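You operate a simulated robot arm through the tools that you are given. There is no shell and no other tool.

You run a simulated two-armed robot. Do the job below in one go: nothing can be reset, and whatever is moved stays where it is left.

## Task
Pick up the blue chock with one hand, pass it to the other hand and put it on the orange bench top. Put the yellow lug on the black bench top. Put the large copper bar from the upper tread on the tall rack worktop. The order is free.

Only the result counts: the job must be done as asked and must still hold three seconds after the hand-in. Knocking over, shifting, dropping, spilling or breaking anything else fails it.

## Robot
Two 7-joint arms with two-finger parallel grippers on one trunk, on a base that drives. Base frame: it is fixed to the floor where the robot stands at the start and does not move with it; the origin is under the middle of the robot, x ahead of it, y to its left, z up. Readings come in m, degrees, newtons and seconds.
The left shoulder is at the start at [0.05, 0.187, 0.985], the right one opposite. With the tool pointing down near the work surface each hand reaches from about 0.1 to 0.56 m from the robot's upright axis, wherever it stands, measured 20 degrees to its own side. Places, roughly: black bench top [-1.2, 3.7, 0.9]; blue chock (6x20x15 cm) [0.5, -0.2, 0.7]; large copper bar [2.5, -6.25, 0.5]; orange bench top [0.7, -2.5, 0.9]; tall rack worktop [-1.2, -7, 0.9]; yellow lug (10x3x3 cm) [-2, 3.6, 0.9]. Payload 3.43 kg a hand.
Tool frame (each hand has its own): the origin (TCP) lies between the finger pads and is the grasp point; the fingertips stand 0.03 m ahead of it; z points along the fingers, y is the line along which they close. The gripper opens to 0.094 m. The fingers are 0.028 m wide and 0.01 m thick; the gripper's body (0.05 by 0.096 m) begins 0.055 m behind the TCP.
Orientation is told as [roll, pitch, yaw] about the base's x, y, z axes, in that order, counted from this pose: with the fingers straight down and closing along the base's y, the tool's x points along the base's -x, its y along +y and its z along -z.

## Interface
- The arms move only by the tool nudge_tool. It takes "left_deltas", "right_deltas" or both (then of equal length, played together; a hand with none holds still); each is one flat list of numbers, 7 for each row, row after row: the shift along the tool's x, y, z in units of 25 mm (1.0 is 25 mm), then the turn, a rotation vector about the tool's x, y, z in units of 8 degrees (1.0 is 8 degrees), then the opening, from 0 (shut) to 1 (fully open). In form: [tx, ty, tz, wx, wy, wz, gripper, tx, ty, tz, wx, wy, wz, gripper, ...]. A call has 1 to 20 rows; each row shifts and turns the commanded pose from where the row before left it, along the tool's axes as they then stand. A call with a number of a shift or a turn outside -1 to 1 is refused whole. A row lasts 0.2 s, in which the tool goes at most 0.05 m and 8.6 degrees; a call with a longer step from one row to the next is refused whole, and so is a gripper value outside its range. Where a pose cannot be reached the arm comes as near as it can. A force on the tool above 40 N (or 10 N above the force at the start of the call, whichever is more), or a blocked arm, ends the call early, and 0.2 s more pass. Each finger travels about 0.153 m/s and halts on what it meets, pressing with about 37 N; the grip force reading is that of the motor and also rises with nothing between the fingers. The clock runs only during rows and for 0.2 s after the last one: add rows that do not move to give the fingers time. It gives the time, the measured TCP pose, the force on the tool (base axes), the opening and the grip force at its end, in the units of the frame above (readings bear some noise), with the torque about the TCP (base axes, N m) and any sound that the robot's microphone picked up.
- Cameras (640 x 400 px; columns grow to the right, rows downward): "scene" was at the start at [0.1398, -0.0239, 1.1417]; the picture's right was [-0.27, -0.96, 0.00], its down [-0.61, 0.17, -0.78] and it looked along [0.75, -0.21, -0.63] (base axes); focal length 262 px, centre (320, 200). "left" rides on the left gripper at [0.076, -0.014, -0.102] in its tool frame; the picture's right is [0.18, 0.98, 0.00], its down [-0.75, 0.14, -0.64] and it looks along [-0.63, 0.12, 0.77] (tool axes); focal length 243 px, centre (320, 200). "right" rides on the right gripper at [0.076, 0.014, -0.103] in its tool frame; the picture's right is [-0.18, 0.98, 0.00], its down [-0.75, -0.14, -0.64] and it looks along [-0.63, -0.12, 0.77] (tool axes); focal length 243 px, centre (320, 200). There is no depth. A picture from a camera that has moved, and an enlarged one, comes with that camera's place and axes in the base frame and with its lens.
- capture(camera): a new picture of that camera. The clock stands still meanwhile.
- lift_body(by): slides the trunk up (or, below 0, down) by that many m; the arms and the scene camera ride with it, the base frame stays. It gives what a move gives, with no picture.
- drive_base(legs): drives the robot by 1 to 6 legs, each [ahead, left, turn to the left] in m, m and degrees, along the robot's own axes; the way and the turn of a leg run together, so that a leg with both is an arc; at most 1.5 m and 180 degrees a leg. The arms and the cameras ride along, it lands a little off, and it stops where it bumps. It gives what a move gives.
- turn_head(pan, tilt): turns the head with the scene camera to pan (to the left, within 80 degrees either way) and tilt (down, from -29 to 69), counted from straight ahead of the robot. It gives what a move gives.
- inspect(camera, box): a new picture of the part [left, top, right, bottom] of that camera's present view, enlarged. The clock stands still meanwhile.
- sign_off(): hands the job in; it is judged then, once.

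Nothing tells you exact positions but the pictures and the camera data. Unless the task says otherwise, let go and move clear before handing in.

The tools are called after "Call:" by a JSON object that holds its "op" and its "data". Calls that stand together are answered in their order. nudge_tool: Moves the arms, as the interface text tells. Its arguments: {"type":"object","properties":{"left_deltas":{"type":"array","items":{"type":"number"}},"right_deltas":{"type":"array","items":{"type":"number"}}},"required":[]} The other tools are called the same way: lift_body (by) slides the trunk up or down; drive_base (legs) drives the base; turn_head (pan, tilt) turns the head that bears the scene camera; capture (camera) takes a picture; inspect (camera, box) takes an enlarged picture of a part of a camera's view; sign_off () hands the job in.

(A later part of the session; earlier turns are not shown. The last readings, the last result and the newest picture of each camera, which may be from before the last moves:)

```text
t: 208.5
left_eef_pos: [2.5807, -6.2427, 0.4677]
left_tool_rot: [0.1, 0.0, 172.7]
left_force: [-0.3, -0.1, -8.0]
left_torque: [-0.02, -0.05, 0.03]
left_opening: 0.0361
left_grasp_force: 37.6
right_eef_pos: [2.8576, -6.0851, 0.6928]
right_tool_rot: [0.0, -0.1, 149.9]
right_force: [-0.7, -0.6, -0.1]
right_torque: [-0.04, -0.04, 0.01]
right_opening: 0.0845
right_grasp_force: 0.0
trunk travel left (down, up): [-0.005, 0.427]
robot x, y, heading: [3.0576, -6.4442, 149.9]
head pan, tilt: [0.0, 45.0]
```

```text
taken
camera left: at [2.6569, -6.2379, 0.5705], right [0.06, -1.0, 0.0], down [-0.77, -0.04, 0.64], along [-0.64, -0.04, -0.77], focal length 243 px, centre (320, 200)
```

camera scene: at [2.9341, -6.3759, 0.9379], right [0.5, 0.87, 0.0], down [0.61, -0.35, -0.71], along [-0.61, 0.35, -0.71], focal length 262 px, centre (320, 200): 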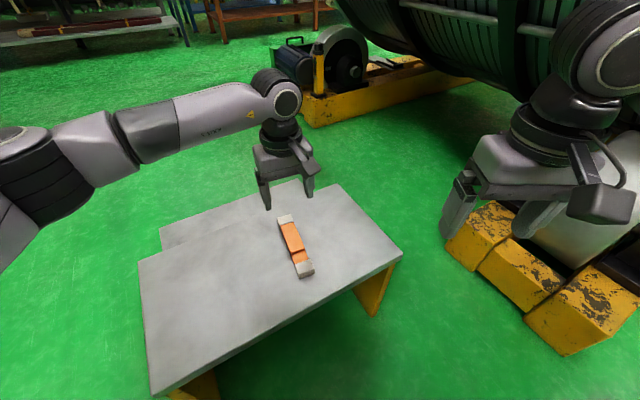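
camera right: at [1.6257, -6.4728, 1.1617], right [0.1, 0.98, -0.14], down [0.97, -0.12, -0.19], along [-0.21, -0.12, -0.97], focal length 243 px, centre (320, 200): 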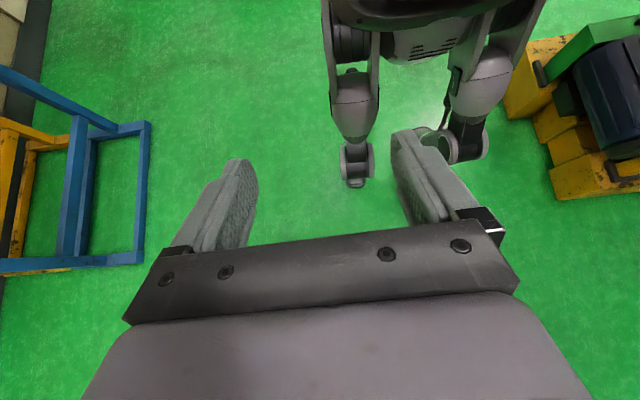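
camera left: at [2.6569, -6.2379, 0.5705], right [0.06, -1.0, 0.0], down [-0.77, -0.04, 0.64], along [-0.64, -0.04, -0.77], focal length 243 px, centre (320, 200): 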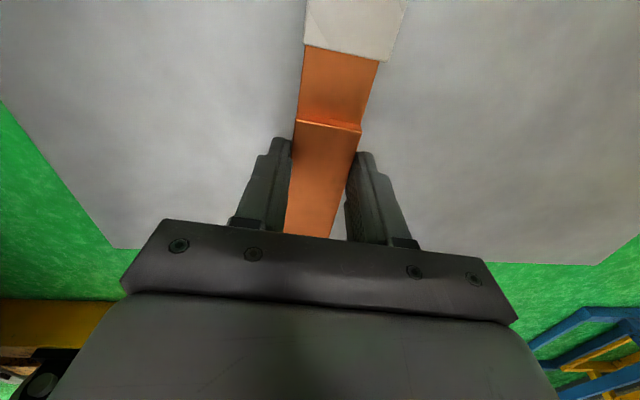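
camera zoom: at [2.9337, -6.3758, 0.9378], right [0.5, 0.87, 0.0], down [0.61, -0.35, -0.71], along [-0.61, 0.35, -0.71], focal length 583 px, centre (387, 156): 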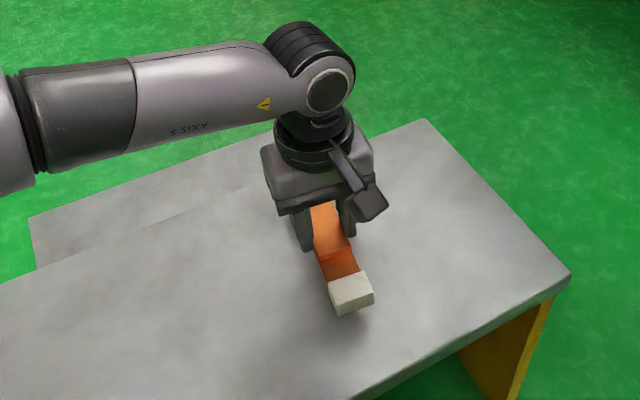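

Balanced, about 8 N. Raising the trunk and backing out of the gap with the bar.

Call:
{"op": "lift_body", "data": {"by": 0.38}}

Call:
{"op": "nudge_tool", "data": {"left_deltas": [0.6, 0.2, -0.8, 0, 0, 0.6, 0, 0.6, 0.2, -0.8, 0, 0, 0.6, 0, 0.6, 0.2, -0.8, 0, 0, 0.6, 0, 0.6, 0.2, -0.8, 0, 0, 0.6, 0, 0.6, 0.2, -0.8, 0, 0, 0.5, 0, 0, 0, 0, 0, 0, 0, 0]}}

Call:
{"op": "drive_base", "data": {"legs": [[-0.4285, 0.532, 0], [0, 0, 30]]}}

Call:
{"op": "turn_head", "data": {"pan": 0, "tilt": 15}}

Call:
{"op": "capture", "data": {"camera": "scene"}}

```text
t: 212.2
left_eef_pos: [2.5798, -6.2427, 0.8481]
left_tool_rot: [-0.1, 0.0, 172.8]
left_force: [0.0, 0.8, -7.5]
left_torque: [-0.03, -0.03, 0.07]
left_opening: 0.036
left_grasp_force: 36.7
right_eef_pos: [2.8566, -6.0859, 1.0719]
right_tool_rot: [0.0, -0.1, 149.9]
right_force: [-0.3, -0.2, -0.3]
right_torque: [-0.05, 0.01, 0.02]
right_opening: 0.0846
right_grasp_force: 0.0
trunk travel left (down, up): [-0.385, 0.047]
robot x, y, heading: [3.0549, -6.4449, 149.9]
head pan, tilt: [0.0, 45.0]
```

```text
t: 213.6
left_eef_pos: [2.6425, -6.2872, 0.9474]
left_tool_rot: [-0.1, 0.0, 149.3]
left_force: [0.1, -0.5, -7.1]
left_torque: [-0.01, -0.02, 0.01]
left_opening: 0.036
left_grasp_force: 36.9
right_eef_pos: [2.8583, -6.0858, 1.0712]
right_tool_rot: [0.0, 0.0, 149.8]
right_force: [-0.7, -0.3, -0.2]
right_torque: [0.04, -0.01, 0.0]
right_opening: 0.0846
right_grasp_force: 0.1
trunk travel left (down, up): [-0.385, 0.047]
robot x, y, heading: [3.0547, -6.442, 149.6]
head pan, tilt: [0.0, 45.0]
```

```text
t: 220.1
left_eef_pos: [2.7284, -7.1787, 0.948]
left_tool_rot: [-0.1, 0.0, 179.3]
left_force: [0.2, 0.0, -6.6]
left_torque: [0.01, -0.04, 0.0]
left_opening: 0.0362
left_grasp_force: 36.6
right_eef_pos: [2.813, -6.8967, 1.0728]
right_tool_rot: [0.0, -0.2, 179.8]
right_force: [0.2, -0.2, 0.4]
right_torque: [0.02, 0.0, -0.02]
right_opening: 0.0846
right_grasp_force: 0.0
trunk travel left (down, up): [-0.385, 0.047]
robot x, y, heading: [3.1641, -7.108, 179.7]
head pan, tilt: [0.0, 45.0]
```

```text
t: 221.0
left_eef_pos: [2.7274, -7.179, 0.9469]
left_tool_rot: [-0.1, -0.1, 179.3]
left_force: [-0.3, 0.1, -7.5]
left_torque: [0.01, -0.04, 0.03]
left_opening: 0.0357
left_grasp_force: 37.6
right_eef_pos: [2.8132, -6.8982, 1.0736]
right_tool_rot: [0.0, 0.0, 179.8]
right_force: [0.0, 0.1, 0.3]
right_torque: [0.02, 0.0, 0.02]
right_opening: 0.0845
right_grasp_force: 0.0
trunk travel left (down, up): [-0.385, 0.047]
robot x, y, heading: [3.1627, -7.1072, 179.8]
head pan, tilt: [0.0, 15.0]
```

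```text
taken
camera scene: at [3.0106, -7.1091, 1.3645], right [0.0, 1.0, 0.0], down [0.26, 0.0, -0.97], along [-0.97, 0.0, -0.26], focal length 262 px, centre (320, 200)
```

scene: 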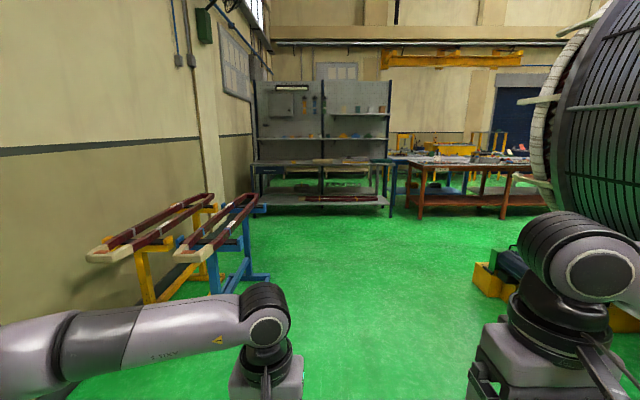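

The tall rack is straight ahead with its worktop facing me. Driving toward it between the bar stand and the stool.

Call:
{"op": "drive_base", "data": {"legs": [[1.2, -0.08, 0], [1.2, -0.1, 0], [0.5, 0, 0]]}}

Call:
{"op": "turn_head", "data": {"pan": 0, "tilt": 20}}

Call:
{"op": "capture", "data": {"camera": "scene"}}

```text
t: 235.2
left_eef_pos: [-0.1338, -6.9723, 0.9475]
left_tool_rot: [-0.2, 0.1, 178.9]
left_force: [-0.5, -0.2, -7.3]
left_torque: [0.01, -0.04, 0.0]
left_opening: 0.0357
left_grasp_force: 37.0
right_eef_pos: [-0.046, -6.6916, 1.0719]
right_tool_rot: [0.1, 0.0, 179.3]
right_force: [-0.2, 0.4, 0.4]
right_torque: [0.0, -0.03, 0.0]
right_opening: 0.0846
right_grasp_force: 0.1
trunk travel left (down, up): [-0.385, 0.047]
robot x, y, heading: [0.3042, -6.9053, 179.2]
head pan, tilt: [0.0, 15.0]
```

```text
t: 235.9
left_eef_pos: [-0.134, -6.9723, 0.9473]
left_tool_rot: [-0.2, 0.0, 178.8]
left_force: [0.1, 0.5, -7.1]
left_torque: [0.0, -0.01, 0.02]
left_opening: 0.036
left_grasp_force: 37.2
right_eef_pos: [-0.0458, -6.6913, 1.0726]
right_tool_rot: [0.0, -0.1, 179.2]
right_force: [-0.1, -0.7, -0.7]
right_torque: [-0.04, 0.02, 0.0]
right_opening: 0.0844
right_grasp_force: 0.1
trunk travel left (down, up): [-0.385, 0.047]
robot x, y, heading: [0.302, -6.9023, 179.2]
head pan, tilt: [0.0, 20.0]
```

```text
taken
camera scene: at [0.1502, -6.9059, 1.3565], right [0.01, 1.0, 0.0], down [0.34, 0.0, -0.94], along [-0.94, 0.01, -0.34], focal length 262 px, centre (320, 200)
```

scene: 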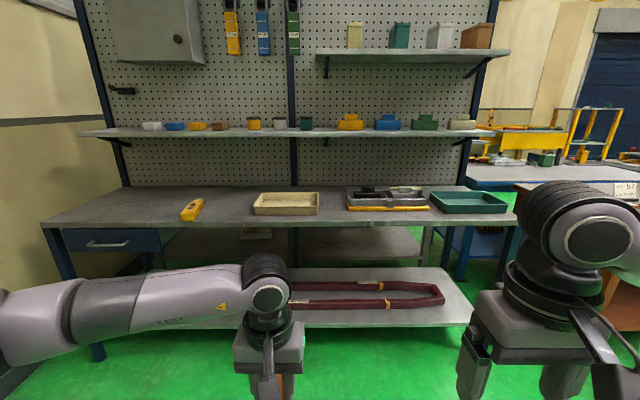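

The worktop has some items on it; zooming in to find a free spot.

Call:
{"op": "inspect", "data": {"camera": "scene", "box": [30, 100, 290, 260]}}

Call:
{"op": "inspect", "data": {"camera": "scene", "box": [260, 100, 520, 260]}}

```text
2.46 times, centred on (160, 180) of scene
camera zoom: at [0.1502, -6.9059, 1.3565], right [0.01, 1.0, 0.0], down [0.34, 0.0, -0.94], along [-0.94, 0.01, -0.34], focal length 645 px, centre (714, 249)
```

zoom: 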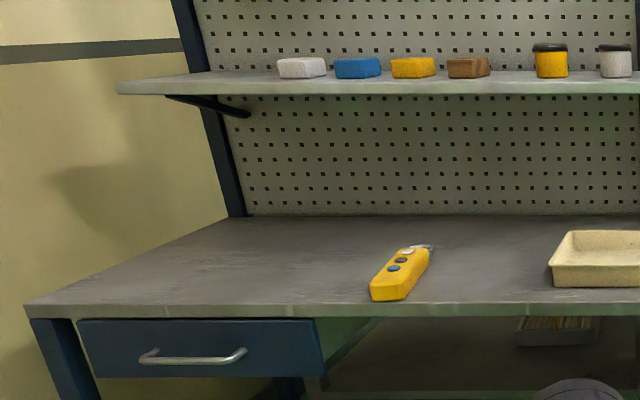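

```text
2.46 times, centred on (390, 180) of scene
camera zoom: at [0.1502, -6.9059, 1.3565], right [0.01, 1.0, 0.0], down [0.34, 0.0, -0.94], along [-0.94, 0.01, -0.34], focal length 645 px, centre (148, 249)
```

zoom: 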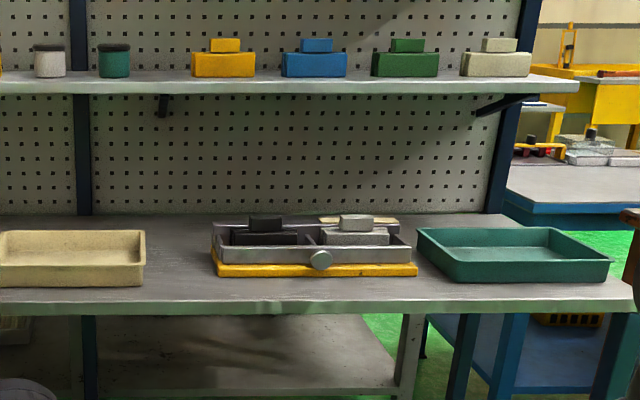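

A free gap of ~22 cm lies between the yellow handset and the beige tray (y≈−7.33). Driving closer, stopping short, to measure the worktop.

Call:
{"op": "drive_base", "data": {"legs": [[0.55, 0.33, 0.8]]}}

Call:
{"op": "turn_head", "data": {"pan": 0, "tilt": 35}}

Call:
{"op": "capture", "data": {"camera": "scene"}}

Call:
{"op": "capture", "data": {"camera": "left"}}

```text
t: 239.4
left_eef_pos: [-0.6808, -7.3036, 0.9472]
left_tool_rot: [0.0, 0.0, 179.6]
left_force: [-0.1, -0.3, -7.1]
left_torque: [0.02, -0.02, -0.02]
left_opening: 0.036
left_grasp_force: 37.1
right_eef_pos: [-0.5973, -7.0232, 1.072]
right_tool_rot: [0.0, -0.2, 180.0]
right_force: [-0.2, -1.0, -0.1]
right_torque: [-0.01, -0.01, 0.01]
right_opening: 0.0847
right_grasp_force: 0.0
trunk travel left (down, up): [-0.385, 0.047]
robot x, y, heading: [-0.2477, -7.2343, 179.7]
head pan, tilt: [0.0, 20.0]
```

```text
t: 240.2
left_eef_pos: [-0.6808, -7.3045, 0.9477]
left_tool_rot: [-0.1, 0.0, 179.4]
left_force: [-0.4, -0.3, -7.9]
left_torque: [0.03, -0.01, -0.07]
left_opening: 0.0357
left_grasp_force: 36.8
right_eef_pos: [-0.596, -7.0221, 1.0719]
right_tool_rot: [0.0, -0.1, 180.0]
right_force: [0.1, -0.5, 1.3]
right_torque: [0.03, 0.0, 0.0]
right_opening: 0.0842
right_grasp_force: 0.0
trunk travel left (down, up): [-0.385, 0.047]
robot x, y, heading: [-0.2452, -7.2341, 179.9]
head pan, tilt: [0.0, 35.0]
```

```text
taken
camera scene: at [-0.3931, -7.2342, 1.3327], right [0.0, 1.0, 0.0], down [0.57, 0.0, -0.82], along [-0.82, 0.0, -0.57], focal length 262 px, centre (320, 200)
```

scene: 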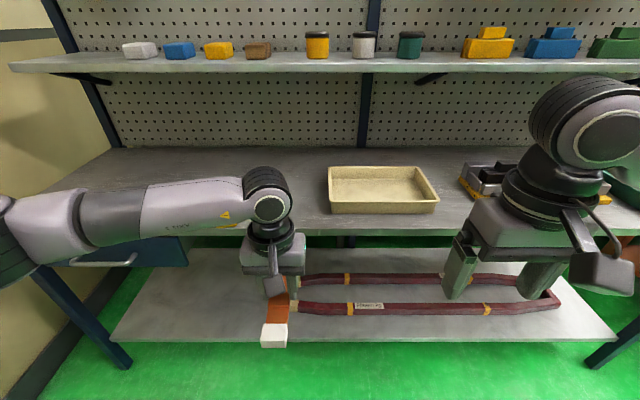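

```text
taken
camera left: at [-0.6051, -7.2909, 1.0499], right [0.17, -0.98, 0.0], down [-0.76, -0.13, 0.64], along [-0.63, -0.11, -0.77], focal length 243 px, centre (320, 200)
```

left: 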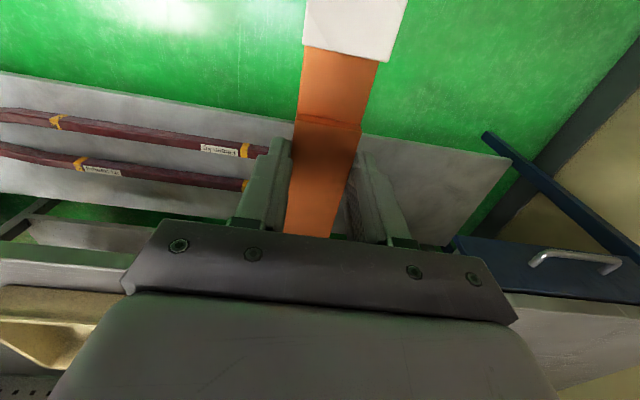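

Worktop edge ≈ x −0.904, z ≈ 0.87. Checking the overhead shelf's lower edge precisely for wrist clearance.

Call:
{"op": "inspect", "data": {"camera": "scene", "box": [0, 30, 240, 180]}}

Call:
{"op": "inspect", "data": {"camera": "scene", "box": [220, 130, 460, 280]}}

```text
2.67 times, centred on (120, 105) of scene
camera zoom: at [-0.3931, -7.2342, 1.3327], right [0.0, 1.0, 0.0], down [0.57, 0.0, -0.82], along [-0.82, 0.0, -0.57], focal length 699 px, centre (853, 453)
```

zoom: 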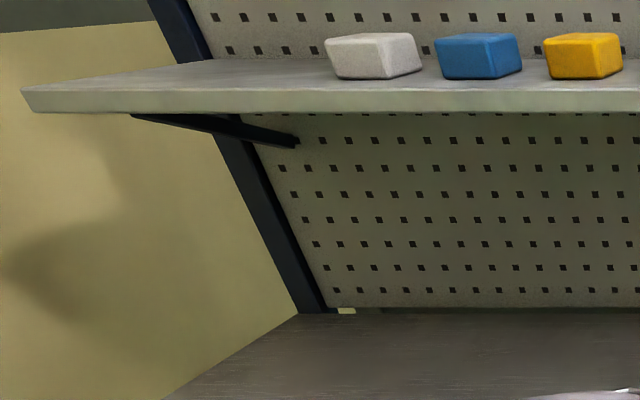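

```text
2.67 times, centred on (340, 205) of scene
camera zoom: at [-0.3931, -7.2342, 1.3327], right [0.0, 1.0, 0.0], down [0.57, 0.0, -0.82], along [-0.82, 0.0, -0.57], focal length 699 px, centre (267, 187)
```

zoom: 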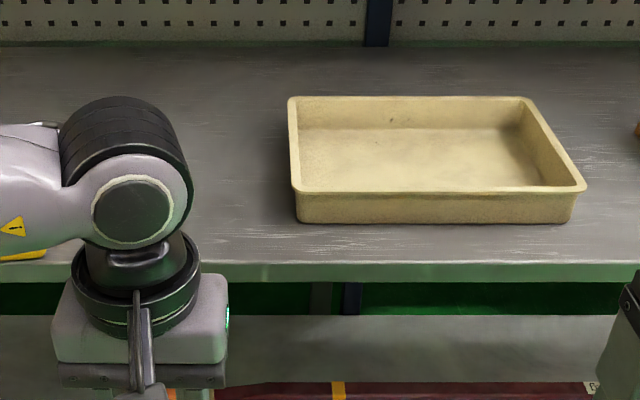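

The shelf's front edge is at x≈−1.18, z≈1.21, so there's ample clearance. Raising the bar a little and driving in 0.33 m.

Call:
{"op": "nudge_tool", "data": {"left_deltas": [0, 0, -0.5, 0, 0, 0, 0, 0, 0, -0.5, 0, 0, 0, 0, 0, 0, 0, 0, 0, 0, 0]}}

Call:
{"op": "drive_base", "data": {"legs": [[0.33, 0.02, 0]]}}

Call:
{"op": "capture", "data": {"camera": "scene"}}

Call:
{"op": "capture", "data": {"camera": "left"}}

```text
t: 241.0
left_eef_pos: [-0.6823, -7.3042, 0.9729]
left_tool_rot: [0.0, -0.1, 179.4]
left_force: [0.0, -0.6, -8.0]
left_torque: [0.0, -0.02, -0.01]
left_opening: 0.0358
left_grasp_force: 36.7
right_eef_pos: [-0.5969, -7.0218, 1.0725]
right_tool_rot: [0.0, 0.0, 180.1]
right_force: [0.2, 0.0, -0.5]
right_torque: [-0.05, 0.01, 0.01]
right_opening: 0.0844
right_grasp_force: 0.1
trunk travel left (down, up): [-0.385, 0.047]
robot x, y, heading: [-0.2427, -7.2337, 180.0]
head pan, tilt: [0.0, 35.0]
```

```text
t: 243.2
left_eef_pos: [-1.0047, -7.3275, 0.9721]
left_tool_rot: [-0.1, 0.1, 179.9]
left_force: [0.2, 0.1, -7.3]
left_torque: [-0.02, -0.03, 0.02]
left_opening: 0.0359
left_grasp_force: 37.6
right_eef_pos: [-0.9232, -7.0454, 1.0714]
right_tool_rot: [0.0, -0.1, -179.7]
right_force: [-0.3, 0.2, -0.8]
right_torque: [0.02, -0.04, 0.0]
right_opening: 0.0845
right_grasp_force: 0.0
trunk travel left (down, up): [-0.385, 0.047]
robot x, y, heading: [-0.5691, -7.2561, -179.6]
head pan, tilt: [0.0, 35.0]
```

```text
taken
camera scene: at [-0.7181, -7.2561, 1.3325], right [-0.01, 1.0, 0.0], down [0.57, 0.0, -0.82], along [-0.82, 0.0, -0.57], focal length 262 px, centre (320, 200)
```

scene: 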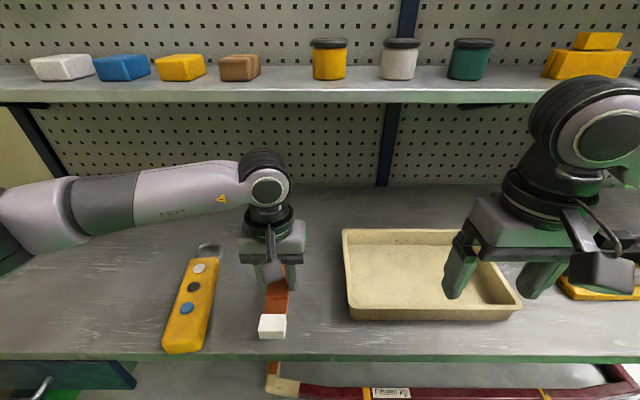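

```text
taken
camera left: at [-0.9301, -7.3142, 1.075], right [0.18, -0.98, 0.0], down [-0.75, -0.14, 0.64], along [-0.63, -0.12, -0.77], focal length 243 px, centre (320, 200)
```

left: 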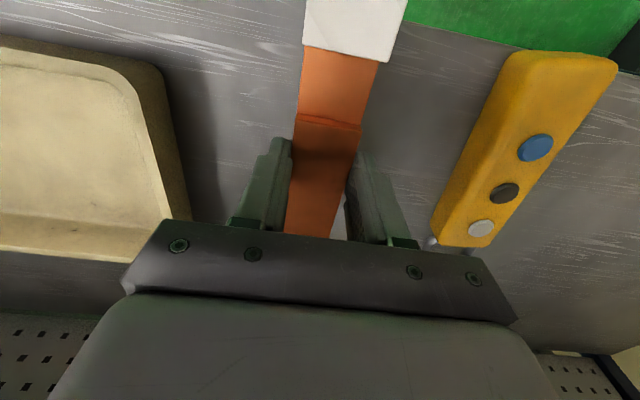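

The bar is over the gap. Moving 6 cm further in and descending to ~2 cm above the top.

Call:
{"op": "nudge_tool", "data": {"left_deltas": [-0.6, 0, 0, 0, 0, 0, 0, -0.6, 0, 0, 0, 0, 0, 0, -0.6, 0, 0, 0, 0, 0, 0, -0.6, 0, 0, 0, 0, 0, 0, 0, 0, 0.5, 0, 0, 0, 0, 0, 0, 0.5, 0, 0, 0, 0, 0, 0, 0.5, 0, 0, 0, 0, 0, 0, 0.5, 0, 0, 0, 0, 0, 0, 0, 0, 0, 0, 0]}}

Call:
{"op": "capture", "data": {"camera": "scene"}}

Call:
{"op": "capture", "data": {"camera": "left"}}

```text
t: 245.2
left_eef_pos: [-1.0633, -7.3291, 0.9211]
left_tool_rot: [0.0, 0.0, 179.8]
left_force: [-0.3, 0.8, -7.1]
left_torque: [-0.03, -0.04, -0.01]
left_opening: 0.0359
left_grasp_force: 37.0
right_eef_pos: [-0.923, -7.0458, 1.0715]
right_tool_rot: [0.0, 0.0, -179.6]
right_force: [-0.2, -0.2, 0.3]
right_torque: [0.01, -0.01, 0.03]
right_opening: 0.0849
right_grasp_force: 0.0
trunk travel left (down, up): [-0.385, 0.047]
robot x, y, heading: [-0.5682, -7.256, -179.9]
head pan, tilt: [0.0, 35.0]
```

```text
taken
camera scene: at [-0.7176, -7.256, 1.3326], right [-0.01, 1.0, 0.0], down [0.57, 0.0, -0.82], along [-0.82, 0.0, -0.57], focal length 262 px, centre (320, 200)
```

scene: 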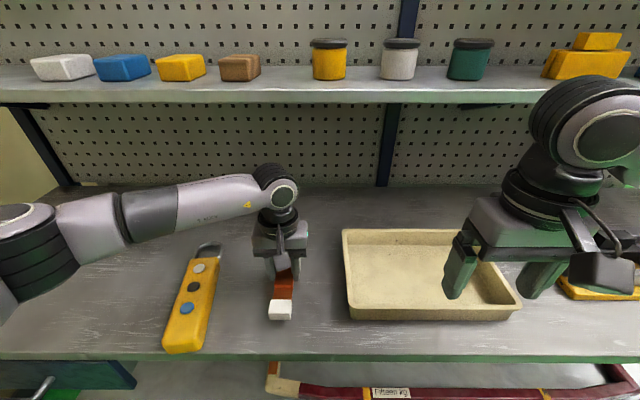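

```text
taken
camera left: at [-0.9893, -7.3145, 1.0249], right [0.18, -0.98, 0.0], down [-0.75, -0.14, 0.64], along [-0.63, -0.12, -0.77], focal length 243 px, centre (320, 200)
```

left: 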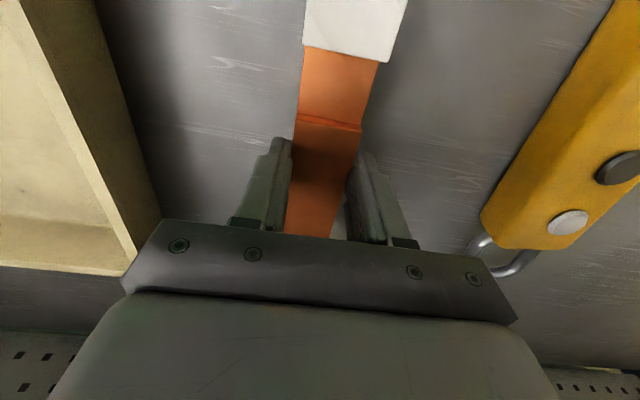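

Good spot, clear on both sides. Descending slowly to contact.

Call:
{"op": "nudge_tool", "data": {"left_deltas": [0, 0, 0.12, 0, 0, 0, 0, 0, 0, 0.12, 0, 0, 0, 0, 0, 0, 0.12, 0, 0, 0, 0, 0, 0, 0.12, 0, 0, 0, 0, 0, 0, 0.12, 0, 0, 0, 0, 0, 0, 0, 0, 0, 0, 0]}}

```text
t: 246.6
left_eef_pos: [-1.0657, -7.328, 0.9068]
left_tool_rot: [0.0, 0.0, 179.9]
left_force: [0.4, -0.2, -7.6]
left_torque: [0.0, -0.02, 0.0]
left_opening: 0.0359
left_grasp_force: 37.0
right_eef_pos: [-0.9232, -7.0463, 1.0719]
right_tool_rot: [0.0, -0.1, -179.6]
right_force: [-0.1, 1.0, -0.2]
right_torque: [0.02, -0.01, -0.02]
right_opening: 0.0849
right_grasp_force: 0.1
trunk travel left (down, up): [-0.385, 0.047]
robot x, y, heading: [-0.5685, -7.2543, -179.7]
head pan, tilt: [0.0, 35.0]
```

Call:
{"op": "nudge_tool", "data": {"left_deltas": [0, 0, 0.08, 0, 0, 0, 0, 0, 0, 0.08, 0, 0, 0, 0, 0, 0, 0.08, 0, 0, 0, 0, 0, 0, 0.08, 0, 0, 0, 0, 0, 0, 0, 0, 0, 0, 0]}}

```text
t: 247.8
left_eef_pos: [-1.0648, -7.3294, 0.8995]
left_tool_rot: [0.1, 0.0, 179.9]
left_force: [-0.5, -0.8, -8.2]
left_torque: [0.01, -0.05, 0.01]
left_opening: 0.0358
left_grasp_force: 36.7
right_eef_pos: [-0.9234, -7.046, 1.0725]
right_tool_rot: [0.0, -0.1, -179.6]
right_force: [0.4, -0.1, -1.0]
right_torque: [0.0, 0.01, 0.01]
right_opening: 0.0849
right_grasp_force: 0.0
trunk travel left (down, up): [-0.385, 0.047]
robot x, y, heading: [-0.5688, -7.2537, -179.6]
head pan, tilt: [0.0, 35.0]
```

Call:
{"op": "nudge_tool", "data": {"left_deltas": [0, 0, 0.06, 0, 0, 0, 0, 0, 0, 0.06, 0, 0, 0, 0, 0, 0, 0.06, 0, 0, 0, 0, 0, 0, 0.06, 0, 0, 0, 0, 0, 0, 0, 0, 0, 0, 0]}}

Call:
{"op": "inspect", "data": {"camera": "scene", "box": [220, 220, 340, 360]}}

```text
t: 249.0
left_eef_pos: [-1.0656, -7.3266, 0.8979]
left_tool_rot: [-0.1, -0.4, 180.0]
left_force: [0.7, -8.6, 27.7]
left_torque: [-0.3, -0.43, -0.19]
left_opening: 0.0359
left_grasp_force: 37.1
right_eef_pos: [-0.9208, -7.0451, 1.0733]
right_tool_rot: [-0.1, -0.2, -179.6]
right_force: [-0.1, 0.4, -0.4]
right_torque: [0.0, 0.01, -0.01]
right_opening: 0.0845
right_grasp_force: 0.0
trunk travel left (down, up): [-0.385, 0.047]
robot x, y, heading: [-0.5695, -7.2568, -179.7]
head pan, tilt: [0.0, 35.0]
```

```text
2.86 times, centred on (280, 290) of scene
camera zoom: at [-0.7147, -7.2566, 1.3334], right [-0.01, 1.0, 0.0], down [0.57, 0.0, -0.82], along [-0.82, 0.0, -0.57], focal length 749 px, centre (434, -57)
```

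zoom: 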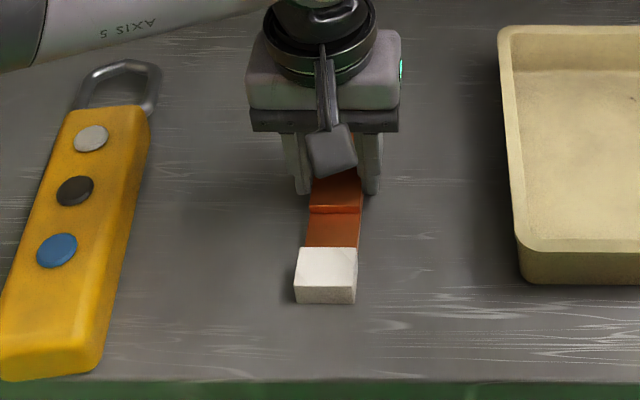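

Contact made (28 N). Easing off ~3.5 mm.

Call:
{"op": "nudge_tool", "data": {"left_deltas": [0, 0, -0.06, 0, 0, 0, 0, 0, 0, -0.06, 0, 0, 0, 0, 0, 0, 0, 0, 0, 0, 0]}}

```text
t: 249.8
left_eef_pos: [-1.0661, -7.3275, 0.8978]
left_tool_rot: [-0.2, -0.2, 179.9]
left_force: [-3.2, -5.6, 18.6]
left_torque: [-0.23, 0.99, 0.05]
left_opening: 0.0359
left_grasp_force: 37.4
right_eef_pos: [-0.9219, -7.0458, 1.0728]
right_tool_rot: [0.0, -0.1, -179.6]
right_force: [0.7, 0.1, -0.1]
right_torque: [0.01, -0.04, 0.01]
right_opening: 0.0846
right_grasp_force: 0.0
trunk travel left (down, up): [-0.385, 0.047]
robot x, y, heading: [-0.5693, -7.2575, -179.5]
head pan, tilt: [0.0, 35.0]
```

Call:
{"op": "nudge_tool", "data": {"left_deltas": [0, 0, -0.08, 0, 0, 0, 0, 0, 0, 0, 0, 0, 0, 0]}}

```text
t: 250.4
left_eef_pos: [-1.0661, -7.3278, 0.8974]
left_tool_rot: [-0.1, 0.0, 179.8]
left_force: [-4.6, -1.8, 6.4]
left_torque: [-0.07, 1.19, 0.26]
left_opening: 0.0358
left_grasp_force: 37.3
right_eef_pos: [-0.9205, -7.0467, 1.0724]
right_tool_rot: [0.1, -0.2, -179.5]
right_force: [0.0, 0.0, 0.1]
right_torque: [0.01, 0.0, -0.01]
right_opening: 0.0848
right_grasp_force: 0.0
trunk travel left (down, up): [-0.385, 0.047]
robot x, y, heading: [-0.57, -7.2576, -180.0]
head pan, tilt: [0.0, 35.0]
```

The load is nearly gone; the bar rests on the worktop. Opening and withdrawing straight up.

Call:
{"op": "nudge_tool", "data": {"left_deltas": [0, 0, 0, 0, 0, 0, 0.45, 0, 0, 0, 0, 0, 0, 0.6, 0, 0, 0, 0, 0, 0, 0.7, 0, 0, 0, 0, 0, 0, 0.7, 0, 0, -0.3, 0, 0, 0, 0.7, 0, 0, -0.5, 0, 0, 0, 0.7, 0, 0, -0.6, 0, 0, 0, 0.7, 0, 0, -0.6, 0, 0, 0, 0.7, 0, 0, -0.6, 0, 0, 0, 0.7, 0.8, 0, 0, 0, 0, 0, 0.7, 0.8, 0, 0, 0, 0, 0, 0.7, 0.8, 0, 0, 0, 0, 0, 0.7, 0, 0, 0, 0, 0, 0, 0.7]}}

Call:
{"op": "capture", "data": {"camera": "scene"}}

Call:
{"op": "capture", "data": {"camera": "left"}}

```text
t: 253.2
left_eef_pos: [-1.006, -7.3278, 0.9627]
left_tool_rot: [0.0, 0.0, 179.8]
left_force: [0.4, -0.5, -0.6]
left_torque: [-0.04, 0.01, -0.02]
left_opening: 0.0658
left_grasp_force: 0.1
right_eef_pos: [-0.9224, -7.0458, 1.0718]
right_tool_rot: [0.0, -0.2, -179.7]
right_force: [0.6, -0.4, 1.2]
right_torque: [0.0, 0.01, -0.01]
right_opening: 0.0844
right_grasp_force: 0.1
trunk travel left (down, up): [-0.385, 0.047]
robot x, y, heading: [-0.5718, -7.2585, -179.7]
head pan, tilt: [0.0, 35.0]
```

```text
taken
camera scene: at [-0.7171, -7.2559, 1.3327], right [-0.01, 1.0, 0.0], down [0.57, 0.0, -0.82], along [-0.82, -0.01, -0.57], focal length 262 px, centre (320, 200)
```

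scene: 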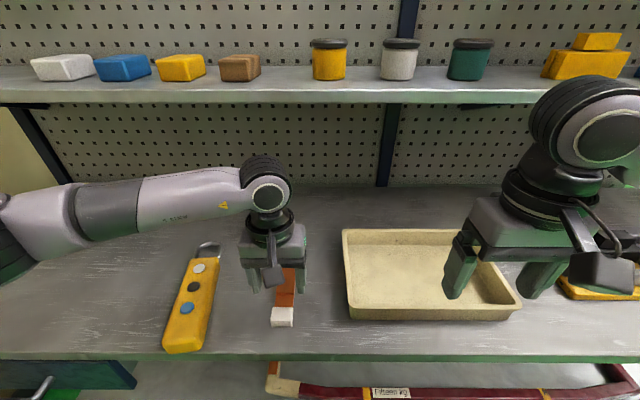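

```text
taken
camera left: at [-0.9299, -7.3141, 1.066], right [0.18, -0.98, 0.0], down [-0.75, -0.14, 0.64], along [-0.63, -0.12, -0.77], focal length 243 px, centre (320, 200)
```

left: 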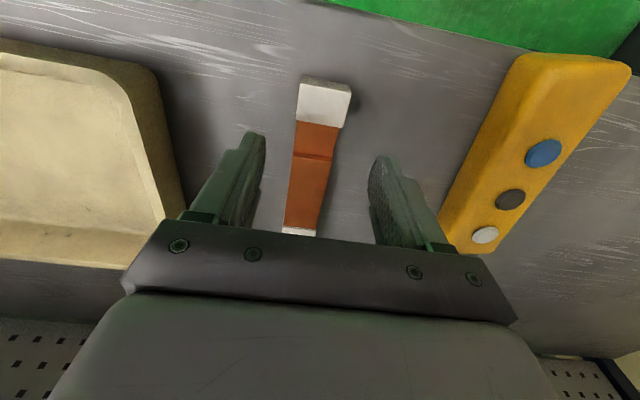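

The copper bar is on the tall rack worktop, clear of its neighbours. Raising the hand and backing out.

Call:
{"op": "nudge_tool", "data": {"left_deltas": [0, 0, -0.8, 0, 0, 0, 0.9, 0, 0, -0.8, 0, 0, 0, 0.9, 0, 0, -0.8, 0, 0, 0, 0.9, 0, 0, -0.8, 0, 0, 0, 0.9, 0, 0, 0, 0, 0, 0, 0.9]}}

Call:
{"op": "drive_base", "data": {"legs": [[-0.6, 0, 0]]}}

Call:
{"op": "inspect", "data": {"camera": "scene", "box": [160, 100, 480, 300]}}

Call:
{"op": "drive_base", "data": {"legs": [[0, 0, -90]]}}

Call:
{"op": "turn_head", "data": {"pan": 0, "tilt": 18}}

Call:
{"op": "capture", "data": {"camera": "scene"}}

```text
t: 254.4
left_eef_pos: [-1.0047, -7.3278, 1.0444]
left_tool_rot: [0.0, 0.0, 179.8]
left_force: [-0.4, 0.5, -0.4]
left_torque: [0.01, 0.02, -0.01]
left_opening: 0.0847
left_grasp_force: 0.1
right_eef_pos: [-0.9228, -7.0459, 1.0729]
right_tool_rot: [0.0, -0.2, -179.6]
right_force: [-1.0, 0.8, -0.4]
right_torque: [-0.03, 0.02, -0.01]
right_opening: 0.0847
right_grasp_force: 0.0
trunk travel left (down, up): [-0.385, 0.047]
robot x, y, heading: [-0.5714, -7.2552, -180.1]
head pan, tilt: [0.0, 35.0]
```

```text
t: 257.7
left_eef_pos: [-0.4149, -7.326, 1.0427]
left_tool_rot: [-0.1, -0.1, -179.5]
left_force: [0.1, 0.0, -0.5]
left_torque: [0.03, -0.01, 0.01]
left_opening: 0.0847
left_grasp_force: 0.1
right_eef_pos: [-0.3374, -7.0428, 1.0731]
right_tool_rot: [0.0, -0.2, -178.9]
right_force: [0.2, 0.9, -0.5]
right_torque: [-0.01, -0.03, 0.0]
right_opening: 0.0848
right_grasp_force: 0.1
trunk travel left (down, up): [-0.385, 0.047]
robot x, y, heading: [0.0183, -7.2444, -179.0]
head pan, tilt: [0.0, 35.0]
```

```text
2.00 times, centred on (320, 200) of scene
camera zoom: at [-0.1288, -7.2507, 1.3328], right [-0.02, 1.0, 0.0], down [0.57, 0.01, -0.82], along [-0.82, -0.01, -0.57], focal length 524 px, centre (320, 200)
```

zoom: 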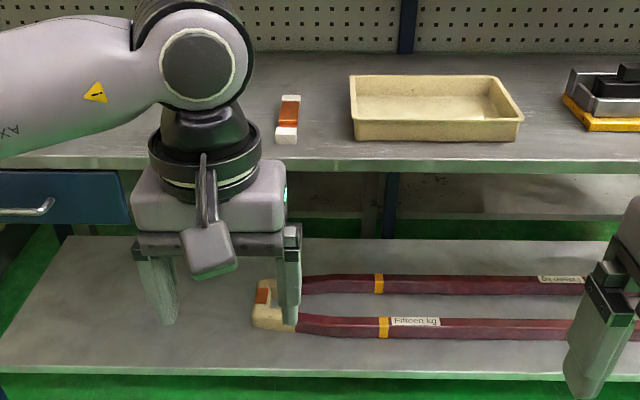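

```text
t: 261.9
left_eef_pos: [-0.0597, -6.8122, 1.0445]
left_tool_rot: [0.1, 0.0, 90.5]
left_force: [0.7, -0.2, 0.3]
left_torque: [-0.03, 0.02, -0.02]
left_opening: 0.0845
left_grasp_force: 0.1
right_eef_pos: [0.225, -6.8919, 1.0732]
right_tool_rot: [0.0, -0.2, 90.8]
right_force: [0.5, -0.1, 0.4]
right_torque: [0.01, 0.0, -0.02]
right_opening: 0.0845
right_grasp_force: 0.1
trunk travel left (down, up): [-0.385, 0.047]
robot x, y, heading: [0.0218, -7.2519, 91.0]
head pan, tilt: [0.0, 35.0]
```

```text
t: 262.7
left_eef_pos: [-0.0605, -6.8121, 1.0446]
left_tool_rot: [0.0, 0.0, 90.5]
left_force: [-0.3, 0.6, -0.7]
left_torque: [0.0, 0.02, -0.01]
left_opening: 0.0847
left_grasp_force: 0.0
right_eef_pos: [0.2229, -6.8919, 1.0722]
right_tool_rot: [0.0, -0.1, 90.9]
right_force: [-0.4, -1.0, 0.4]
right_torque: [-0.01, 0.01, 0.02]
right_opening: 0.0847
right_grasp_force: 0.1
trunk travel left (down, up): [-0.385, 0.047]
robot x, y, heading: [0.02, -7.2456, 91.1]
head pan, tilt: [0.0, 18.0]
```

```text
taken
camera scene: at [0.015, -7.0965, 1.3598], right [1.0, 0.02, 0.0], down [0.0, -0.31, -0.95], along [-0.01, 0.95, -0.31], focal length 262 px, centre (320, 200)
```

scene: 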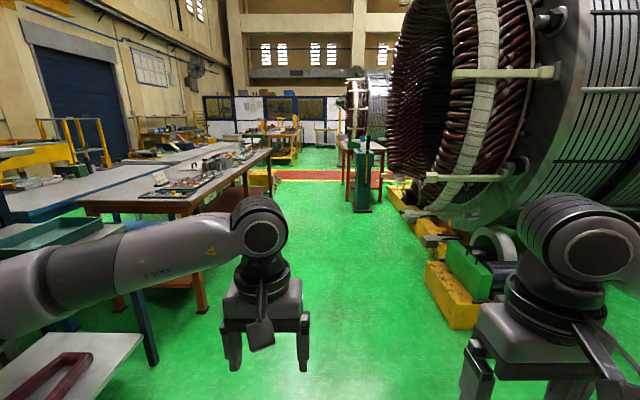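

The bar rests well on the worktop. Now heading back up the corridor toward the aisle.

Call:
{"op": "drive_base", "data": {"legs": [[1.0, 0, -1], [1.35, 0.08, 0]]}}

Call:
{"op": "capture", "data": {"camera": "scene"}}

```text
t: 274.3
left_eef_pos: [-0.1106, -4.4521, 1.042]
left_tool_rot: [-0.1, 0.0, 88.1]
left_force: [0.4, -0.1, 1.0]
left_torque: [-0.04, 0.01, -0.01]
left_opening: 0.0843
left_grasp_force: 0.1
right_eef_pos: [0.1704, -4.5435, 1.0726]
right_tool_rot: [0.0, -0.1, 88.6]
right_force: [0.0, 0.2, -0.3]
right_torque: [-0.01, 0.04, 0.02]
right_opening: 0.0845
right_grasp_force: 0.0
trunk travel left (down, up): [-0.385, 0.047]
robot x, y, heading: [-0.0496, -4.8901, 88.6]
head pan, tilt: [0.0, 18.0]
```

```text
taken
camera scene: at [-0.0467, -4.739, 1.3598], right [1.0, -0.02, 0.0], down [-0.01, -0.31, -0.95], along [0.02, 0.95, -0.31], focal length 262 px, centre (320, 200)
```

scene: 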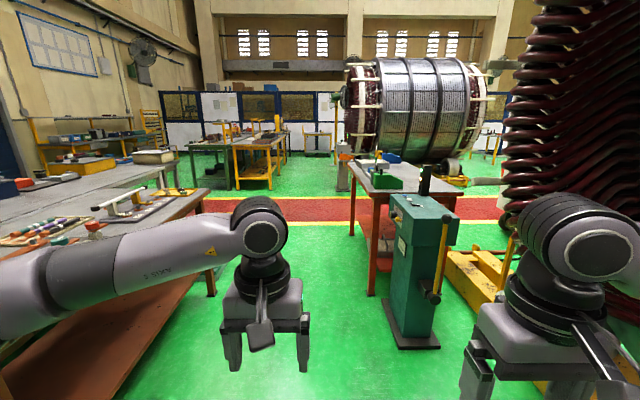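

Call:
{"op": "drive_base", "data": {"legs": [[0, 0, 1.4], [1.2, 0.18, 0], [1.3, 0, 0]]}}

Call:
{"op": "capture", "data": {"camera": "scene"}}

```text
t: 287.0
left_eef_pos: [-0.3432, -1.9444, 1.0442]
left_tool_rot: [-0.1, 0.1, 90.9]
left_force: [0.4, 0.1, -0.1]
left_torque: [0.0, -0.01, -0.01]
left_opening: 0.0848
left_grasp_force: 0.1
right_eef_pos: [-0.0591, -2.0193, 1.0721]
right_tool_rot: [0.0, 0.0, 91.5]
right_force: [-0.4, 0.0, 0.0]
right_torque: [0.02, 0.04, 0.0]
right_opening: 0.0844
right_grasp_force: 0.1
trunk travel left (down, up): [-0.385, 0.047]
robot x, y, heading: [-0.2611, -2.3768, 91.3]
head pan, tilt: [0.0, 18.0]
```

```text
taken
camera scene: at [-0.2656, -2.2267, 1.3598], right [1.0, 0.03, 0.0], down [0.01, -0.31, -0.95], along [-0.02, 0.95, -0.31], focal length 262 px, centre (320, 200)
```

scene: 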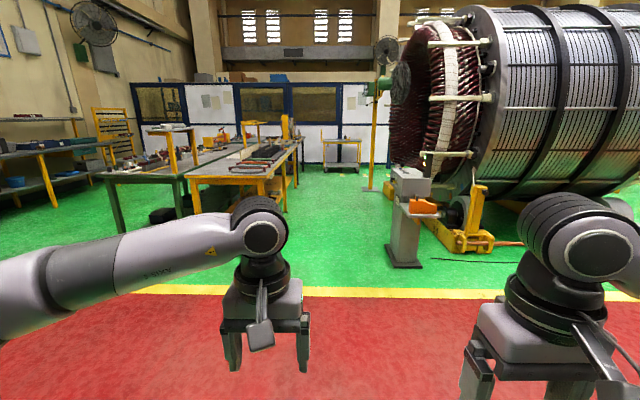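

Across the aisle I see the yellow bench with another bench behind it. Driving ahead between it and the control cabinet.

Call:
{"op": "drive_base", "data": {"legs": [[0, 0, -1.3], [1.5, 0, 0]]}}

Call:
{"op": "turn_head", "data": {"pan": 15, "tilt": 15}}

Call:
{"op": "capture", "data": {"camera": "scene"}}

```text
t: 294.6
left_eef_pos: [-0.3512, -0.4766, 1.043]
left_tool_rot: [0.0, 0.0, 90.4]
left_force: [-1.0, -0.1, 0.1]
left_torque: [0.01, -0.03, 0.05]
left_opening: 0.0845
left_grasp_force: 0.0
right_eef_pos: [-0.0674, -0.5557, 1.072]
right_tool_rot: [0.0, -0.1, 90.9]
right_force: [-0.1, -0.9, -0.6]
right_torque: [0.0, 0.04, -0.01]
right_opening: 0.0847
right_grasp_force: 0.1
trunk travel left (down, up): [-0.385, 0.047]
robot x, y, heading: [-0.2708, -0.9108, 91.0]
head pan, tilt: [0.0, 18.0]
```

```text
t: 295.4
left_eef_pos: [-0.3516, -0.4761, 1.0436]
left_tool_rot: [0.0, 0.0, 90.4]
left_force: [0.1, -0.9, -0.4]
left_torque: [0.03, 0.0, 0.0]
left_opening: 0.0846
left_grasp_force: 0.0
right_eef_pos: [-0.0687, -0.5557, 1.0723]
right_tool_rot: [0.0, -0.2, 90.9]
right_force: [-0.3, 0.0, -0.2]
right_torque: [0.04, 0.04, 0.01]
right_opening: 0.0845
right_grasp_force: 0.1
trunk travel left (down, up): [-0.385, 0.047]
robot x, y, heading: [-0.2735, -0.9078, 90.6]
head pan, tilt: [15.0, 15.0]
```

```text
taken
camera scene: at [-0.301, -0.7636, 1.3647], right [0.96, 0.27, 0.0], down [0.07, -0.25, -0.97], along [-0.26, 0.93, -0.26], focal length 262 px, centre (320, 200)
```

scene: 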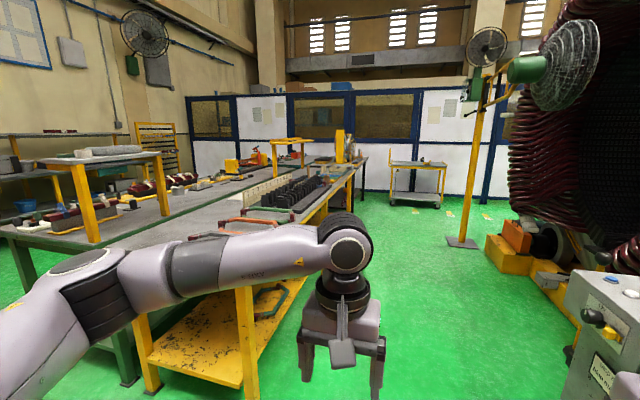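

Call:
{"op": "drive_base", "data": {"legs": [[1.4, 0, 0]]}}

Call:
{"op": "turn_head", "data": {"pan": 20, "tilt": 18}}

Call:
{"op": "capture", "data": {"camera": "scene"}}

```text
t: 302.3
left_eef_pos: [-0.3677, 0.9112, 1.0443]
left_tool_rot: [0.0, -0.1, 90.1]
left_force: [0.1, -0.8, -0.1]
left_torque: [0.04, 0.0, 0.01]
left_opening: 0.0845
left_grasp_force: 0.1
right_eef_pos: [-0.0848, 0.83, 1.0727]
right_tool_rot: [0.0, 0.0, 90.7]
right_force: [0.0, -0.1, -0.2]
right_torque: [-0.01, -0.01, 0.02]
right_opening: 0.0849
right_grasp_force: 0.0
trunk travel left (down, up): [-0.385, 0.047]
robot x, y, heading: [-0.2962, 0.4775, 90.4]
head pan, tilt: [15.0, 15.0]
```

```text
t: 303.0
left_eef_pos: [-0.3683, 0.9105, 1.0444]
left_tool_rot: [0.0, 0.0, 90.1]
left_force: [-0.3, 0.6, -0.8]
left_torque: [0.01, 0.02, -0.03]
left_opening: 0.0846
left_grasp_force: 0.1
right_eef_pos: [-0.0855, 0.8297, 1.073]
right_tool_rot: [-0.1, -0.2, 90.7]
right_force: [0.0, 0.0, -0.5]
right_torque: [0.01, -0.01, 0.0]
right_opening: 0.0846
right_grasp_force: 0.0
trunk travel left (down, up): [-0.385, 0.047]
robot x, y, heading: [-0.2933, 0.4751, 90.6]
head pan, tilt: [20.0, 18.0]
```

```text
taken
camera scene: at [-0.3263, 0.6204, 1.3598], right [0.94, 0.35, 0.0], down [0.11, -0.29, -0.95], along [-0.34, 0.89, -0.31], focal length 262 px, centre (320, 200)
```

scene: 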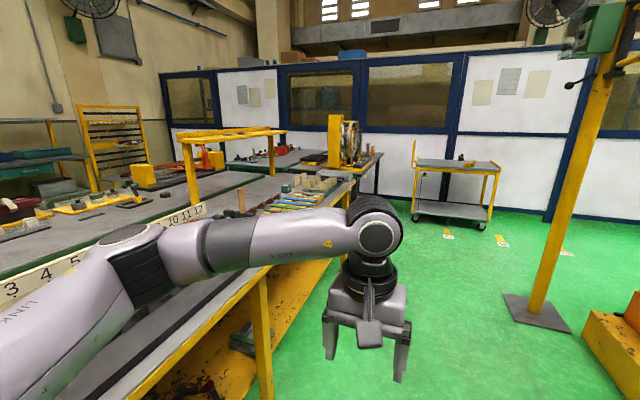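

Call:
{"op": "drive_base", "data": {"legs": [[1.4, -0.03, -0.5]]}}

Call:
{"op": "turn_head", "data": {"pan": 35, "tilt": 18}}

Call:
{"op": "capture", "data": {"camera": "scene"}}

```text
t: 309.9
left_eef_pos: [-0.3463, 2.3039, 1.0428]
left_tool_rot: [-0.1, 0.0, 89.7]
left_force: [-0.2, 0.5, -0.3]
left_torque: [-0.03, -0.02, 0.0]
left_opening: 0.0847
left_grasp_force: 0.0
right_eef_pos: [-0.064, 2.2216, 1.0721]
right_tool_rot: [0.1, -0.1, 90.4]
right_force: [-0.7, 0.9, -0.1]
right_torque: [0.04, -0.01, 0.01]
right_opening: 0.0847
right_grasp_force: 0.1
trunk travel left (down, up): [-0.385, 0.047]
robot x, y, heading: [-0.2768, 1.8656, 90.2]
head pan, tilt: [20.0, 18.0]
```

```text
t: 310.7
left_eef_pos: [-0.3451, 2.3045, 1.0429]
left_tool_rot: [0.0, 0.0, 89.8]
left_force: [0.3, 0.5, 1.3]
left_torque: [-0.04, 0.02, 0.0]
left_opening: 0.0848
left_grasp_force: 0.1
right_eef_pos: [-0.0636, 2.221, 1.0726]
right_tool_rot: [0.1, -0.3, 90.3]
right_force: [-0.1, 0.4, -0.2]
right_torque: [-0.02, 0.03, 0.03]
right_opening: 0.0846
right_grasp_force: 0.0
trunk travel left (down, up): [-0.385, 0.047]
robot x, y, heading: [-0.2719, 1.8662, 90.2]
head pan, tilt: [35.0, 18.0]
```

```text
taken
camera scene: at [-0.328, 2.0024, 1.3598], right [0.82, 0.58, 0.0], down [0.18, -0.25, -0.95], along [-0.55, 0.78, -0.31], focal length 262 px, centre (320, 200)
```

scene: 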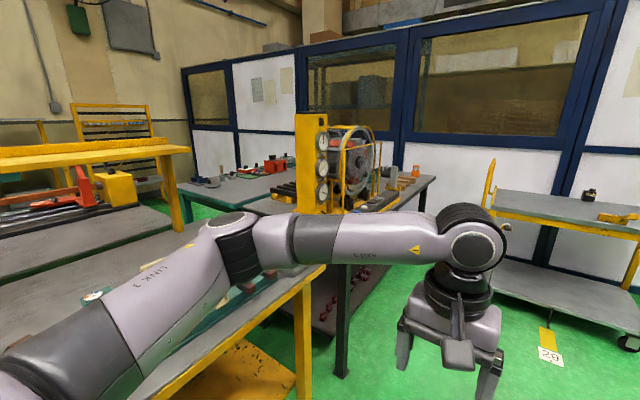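

The black bench is just ahead-left, beyond the yellow one. Moving further up to see both its top and the neighbouring bench with the lug.

Call:
{"op": "drive_base", "data": {"legs": [[1.3, -0.05, 0]]}}

Call:
{"op": "turn_head", "data": {"pan": 75, "tilt": 20}}

Call:
{"op": "capture", "data": {"camera": "scene"}}

Call:
{"op": "turn_head", "data": {"pan": 0, "tilt": 20}}

Call:
{"op": "capture", "data": {"camera": "scene"}}

```text
t: 317.3
left_eef_pos: [-0.2707, 3.6135, 1.043]
left_tool_rot: [0.1, 0.0, 88.2]
left_force: [0.1, 0.1, 0.5]
left_torque: [-0.04, 0.03, 0.01]
left_opening: 0.0844
left_grasp_force: 0.0
right_eef_pos: [0.0103, 3.5244, 1.0727]
right_tool_rot: [-0.1, -0.1, 88.6]
right_force: [0.9, 0.5, -0.8]
right_torque: [-0.01, 0.02, 0.0]
right_opening: 0.0844
right_grasp_force: 0.1
trunk travel left (down, up): [-0.385, 0.047]
robot x, y, heading: [-0.2109, 3.1764, 88.8]
head pan, tilt: [35.0, 18.0]
```

```text
t: 318.4
left_eef_pos: [-0.27, 3.6142, 1.0434]
left_tool_rot: [0.0, 0.0, 88.0]
left_force: [1.0, -0.3, 0.1]
left_torque: [-0.04, -0.06, 0.0]
left_opening: 0.0845
left_grasp_force: 0.0
right_eef_pos: [0.0087, 3.5234, 1.0719]
right_tool_rot: [0.1, -0.1, 88.6]
right_force: [0.7, -0.4, 0.3]
right_torque: [0.01, -0.01, 0.02]
right_opening: 0.0847
right_grasp_force: 0.0
trunk travel left (down, up): [-0.385, 0.047]
robot x, y, heading: [-0.211, 3.1769, 88.5]
head pan, tilt: [75.0, 20.0]
```

```text
taken
camera scene: at [-0.2988, 3.2607, 1.3566], right [0.28, 0.96, 0.0], down [0.33, -0.1, -0.94], along [-0.9, 0.27, -0.34], focal length 262 px, centre (320, 200)
```

scene: 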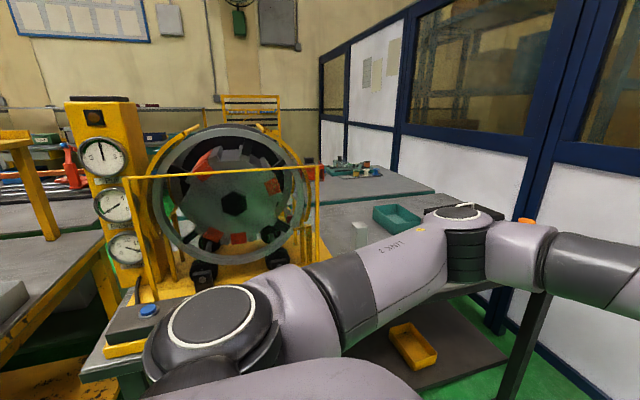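

```text
t: 319.8
left_eef_pos: [-0.2708, 3.6155, 1.0431]
left_tool_rot: [0.0, 0.0, 88.1]
left_force: [0.4, -0.2, -0.2]
left_torque: [-0.02, 0.0, 0.01]
left_opening: 0.0847
left_grasp_force: 0.1
right_eef_pos: [0.0093, 3.5234, 1.073]
right_tool_rot: [0.0, -0.3, 88.6]
right_force: [0.0, -0.1, 0.0]
right_torque: [0.0, -0.02, 0.03]
right_opening: 0.0844
right_grasp_force: 0.0
trunk travel left (down, up): [-0.385, 0.047]
robot x, y, heading: [-0.2132, 3.172, 88.5]
head pan, tilt: [0.0, 20.0]
```

```text
taken
camera scene: at [-0.2073, 3.3274, 1.3566], right [1.0, -0.02, 0.0], down [-0.01, -0.34, -0.94], along [0.02, 0.94, -0.34], focal length 262 px, centre (320, 200)
```

scene: 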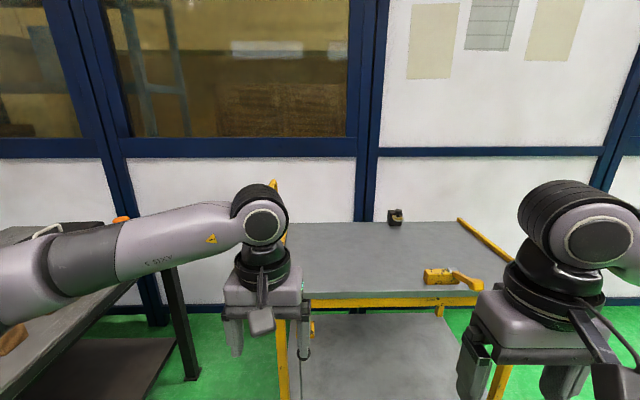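

The rig on the black bench is near my left elbow, so I'll sidestep right first and then turn to face the bench (−x).

Call:
{"op": "drive_base", "data": {"legs": [[0, -0.33, 0], [0, 0, 91.5]]}}

Call:
{"op": "turn_head", "data": {"pan": 0, "tilt": 18}}

Call:
{"op": "capture", "data": {"camera": "scene"}}

```text
t: 327.2
left_eef_pos: [-0.3149, 3.0857, 1.0435]
left_tool_rot: [-0.1, 0.0, -178.8]
left_force: [0.2, -0.8, 0.0]
left_torque: [0.02, -0.03, -0.03]
left_opening: 0.0848
left_grasp_force: 0.1
right_eef_pos: [-0.2375, 3.3702, 1.0728]
right_tool_rot: [0.1, -0.2, -178.2]
right_force: [-0.3, 0.8, 0.3]
right_torque: [0.0, 0.0, -0.03]
right_opening: 0.0845
right_grasp_force: 0.0
trunk travel left (down, up): [-0.385, 0.047]
robot x, y, heading: [0.1174, 3.1697, -178.4]
head pan, tilt: [0.0, 20.0]
```

```text
t: 327.8
left_eef_pos: [-0.3148, 3.0842, 1.0451]
left_tool_rot: [0.1, -0.1, -178.8]
left_force: [-0.1, -0.4, -0.1]
left_torque: [-0.02, 0.0, -0.02]
left_opening: 0.0845
left_grasp_force: 0.1
right_eef_pos: [-0.2382, 3.3703, 1.0723]
right_tool_rot: [-0.1, -0.2, -178.4]
right_force: [0.6, -0.4, -0.7]
right_torque: [0.01, -0.03, 0.01]
right_opening: 0.0847
right_grasp_force: 0.1
trunk travel left (down, up): [-0.385, 0.047]
robot x, y, heading: [0.1208, 3.1672, -178.4]
head pan, tilt: [0.0, 18.0]
```

```text
taken
camera scene: at [-0.0335, 3.1639, 1.3598], right [-0.03, 1.0, 0.0], down [0.31, 0.01, -0.95], along [-0.95, -0.03, -0.31], focal length 262 px, centre (320, 200)
```

scene: 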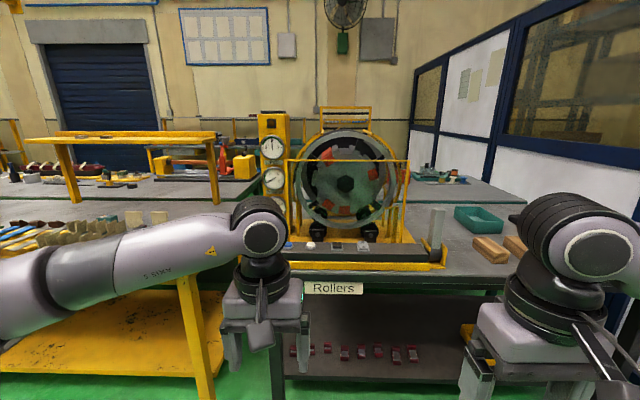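

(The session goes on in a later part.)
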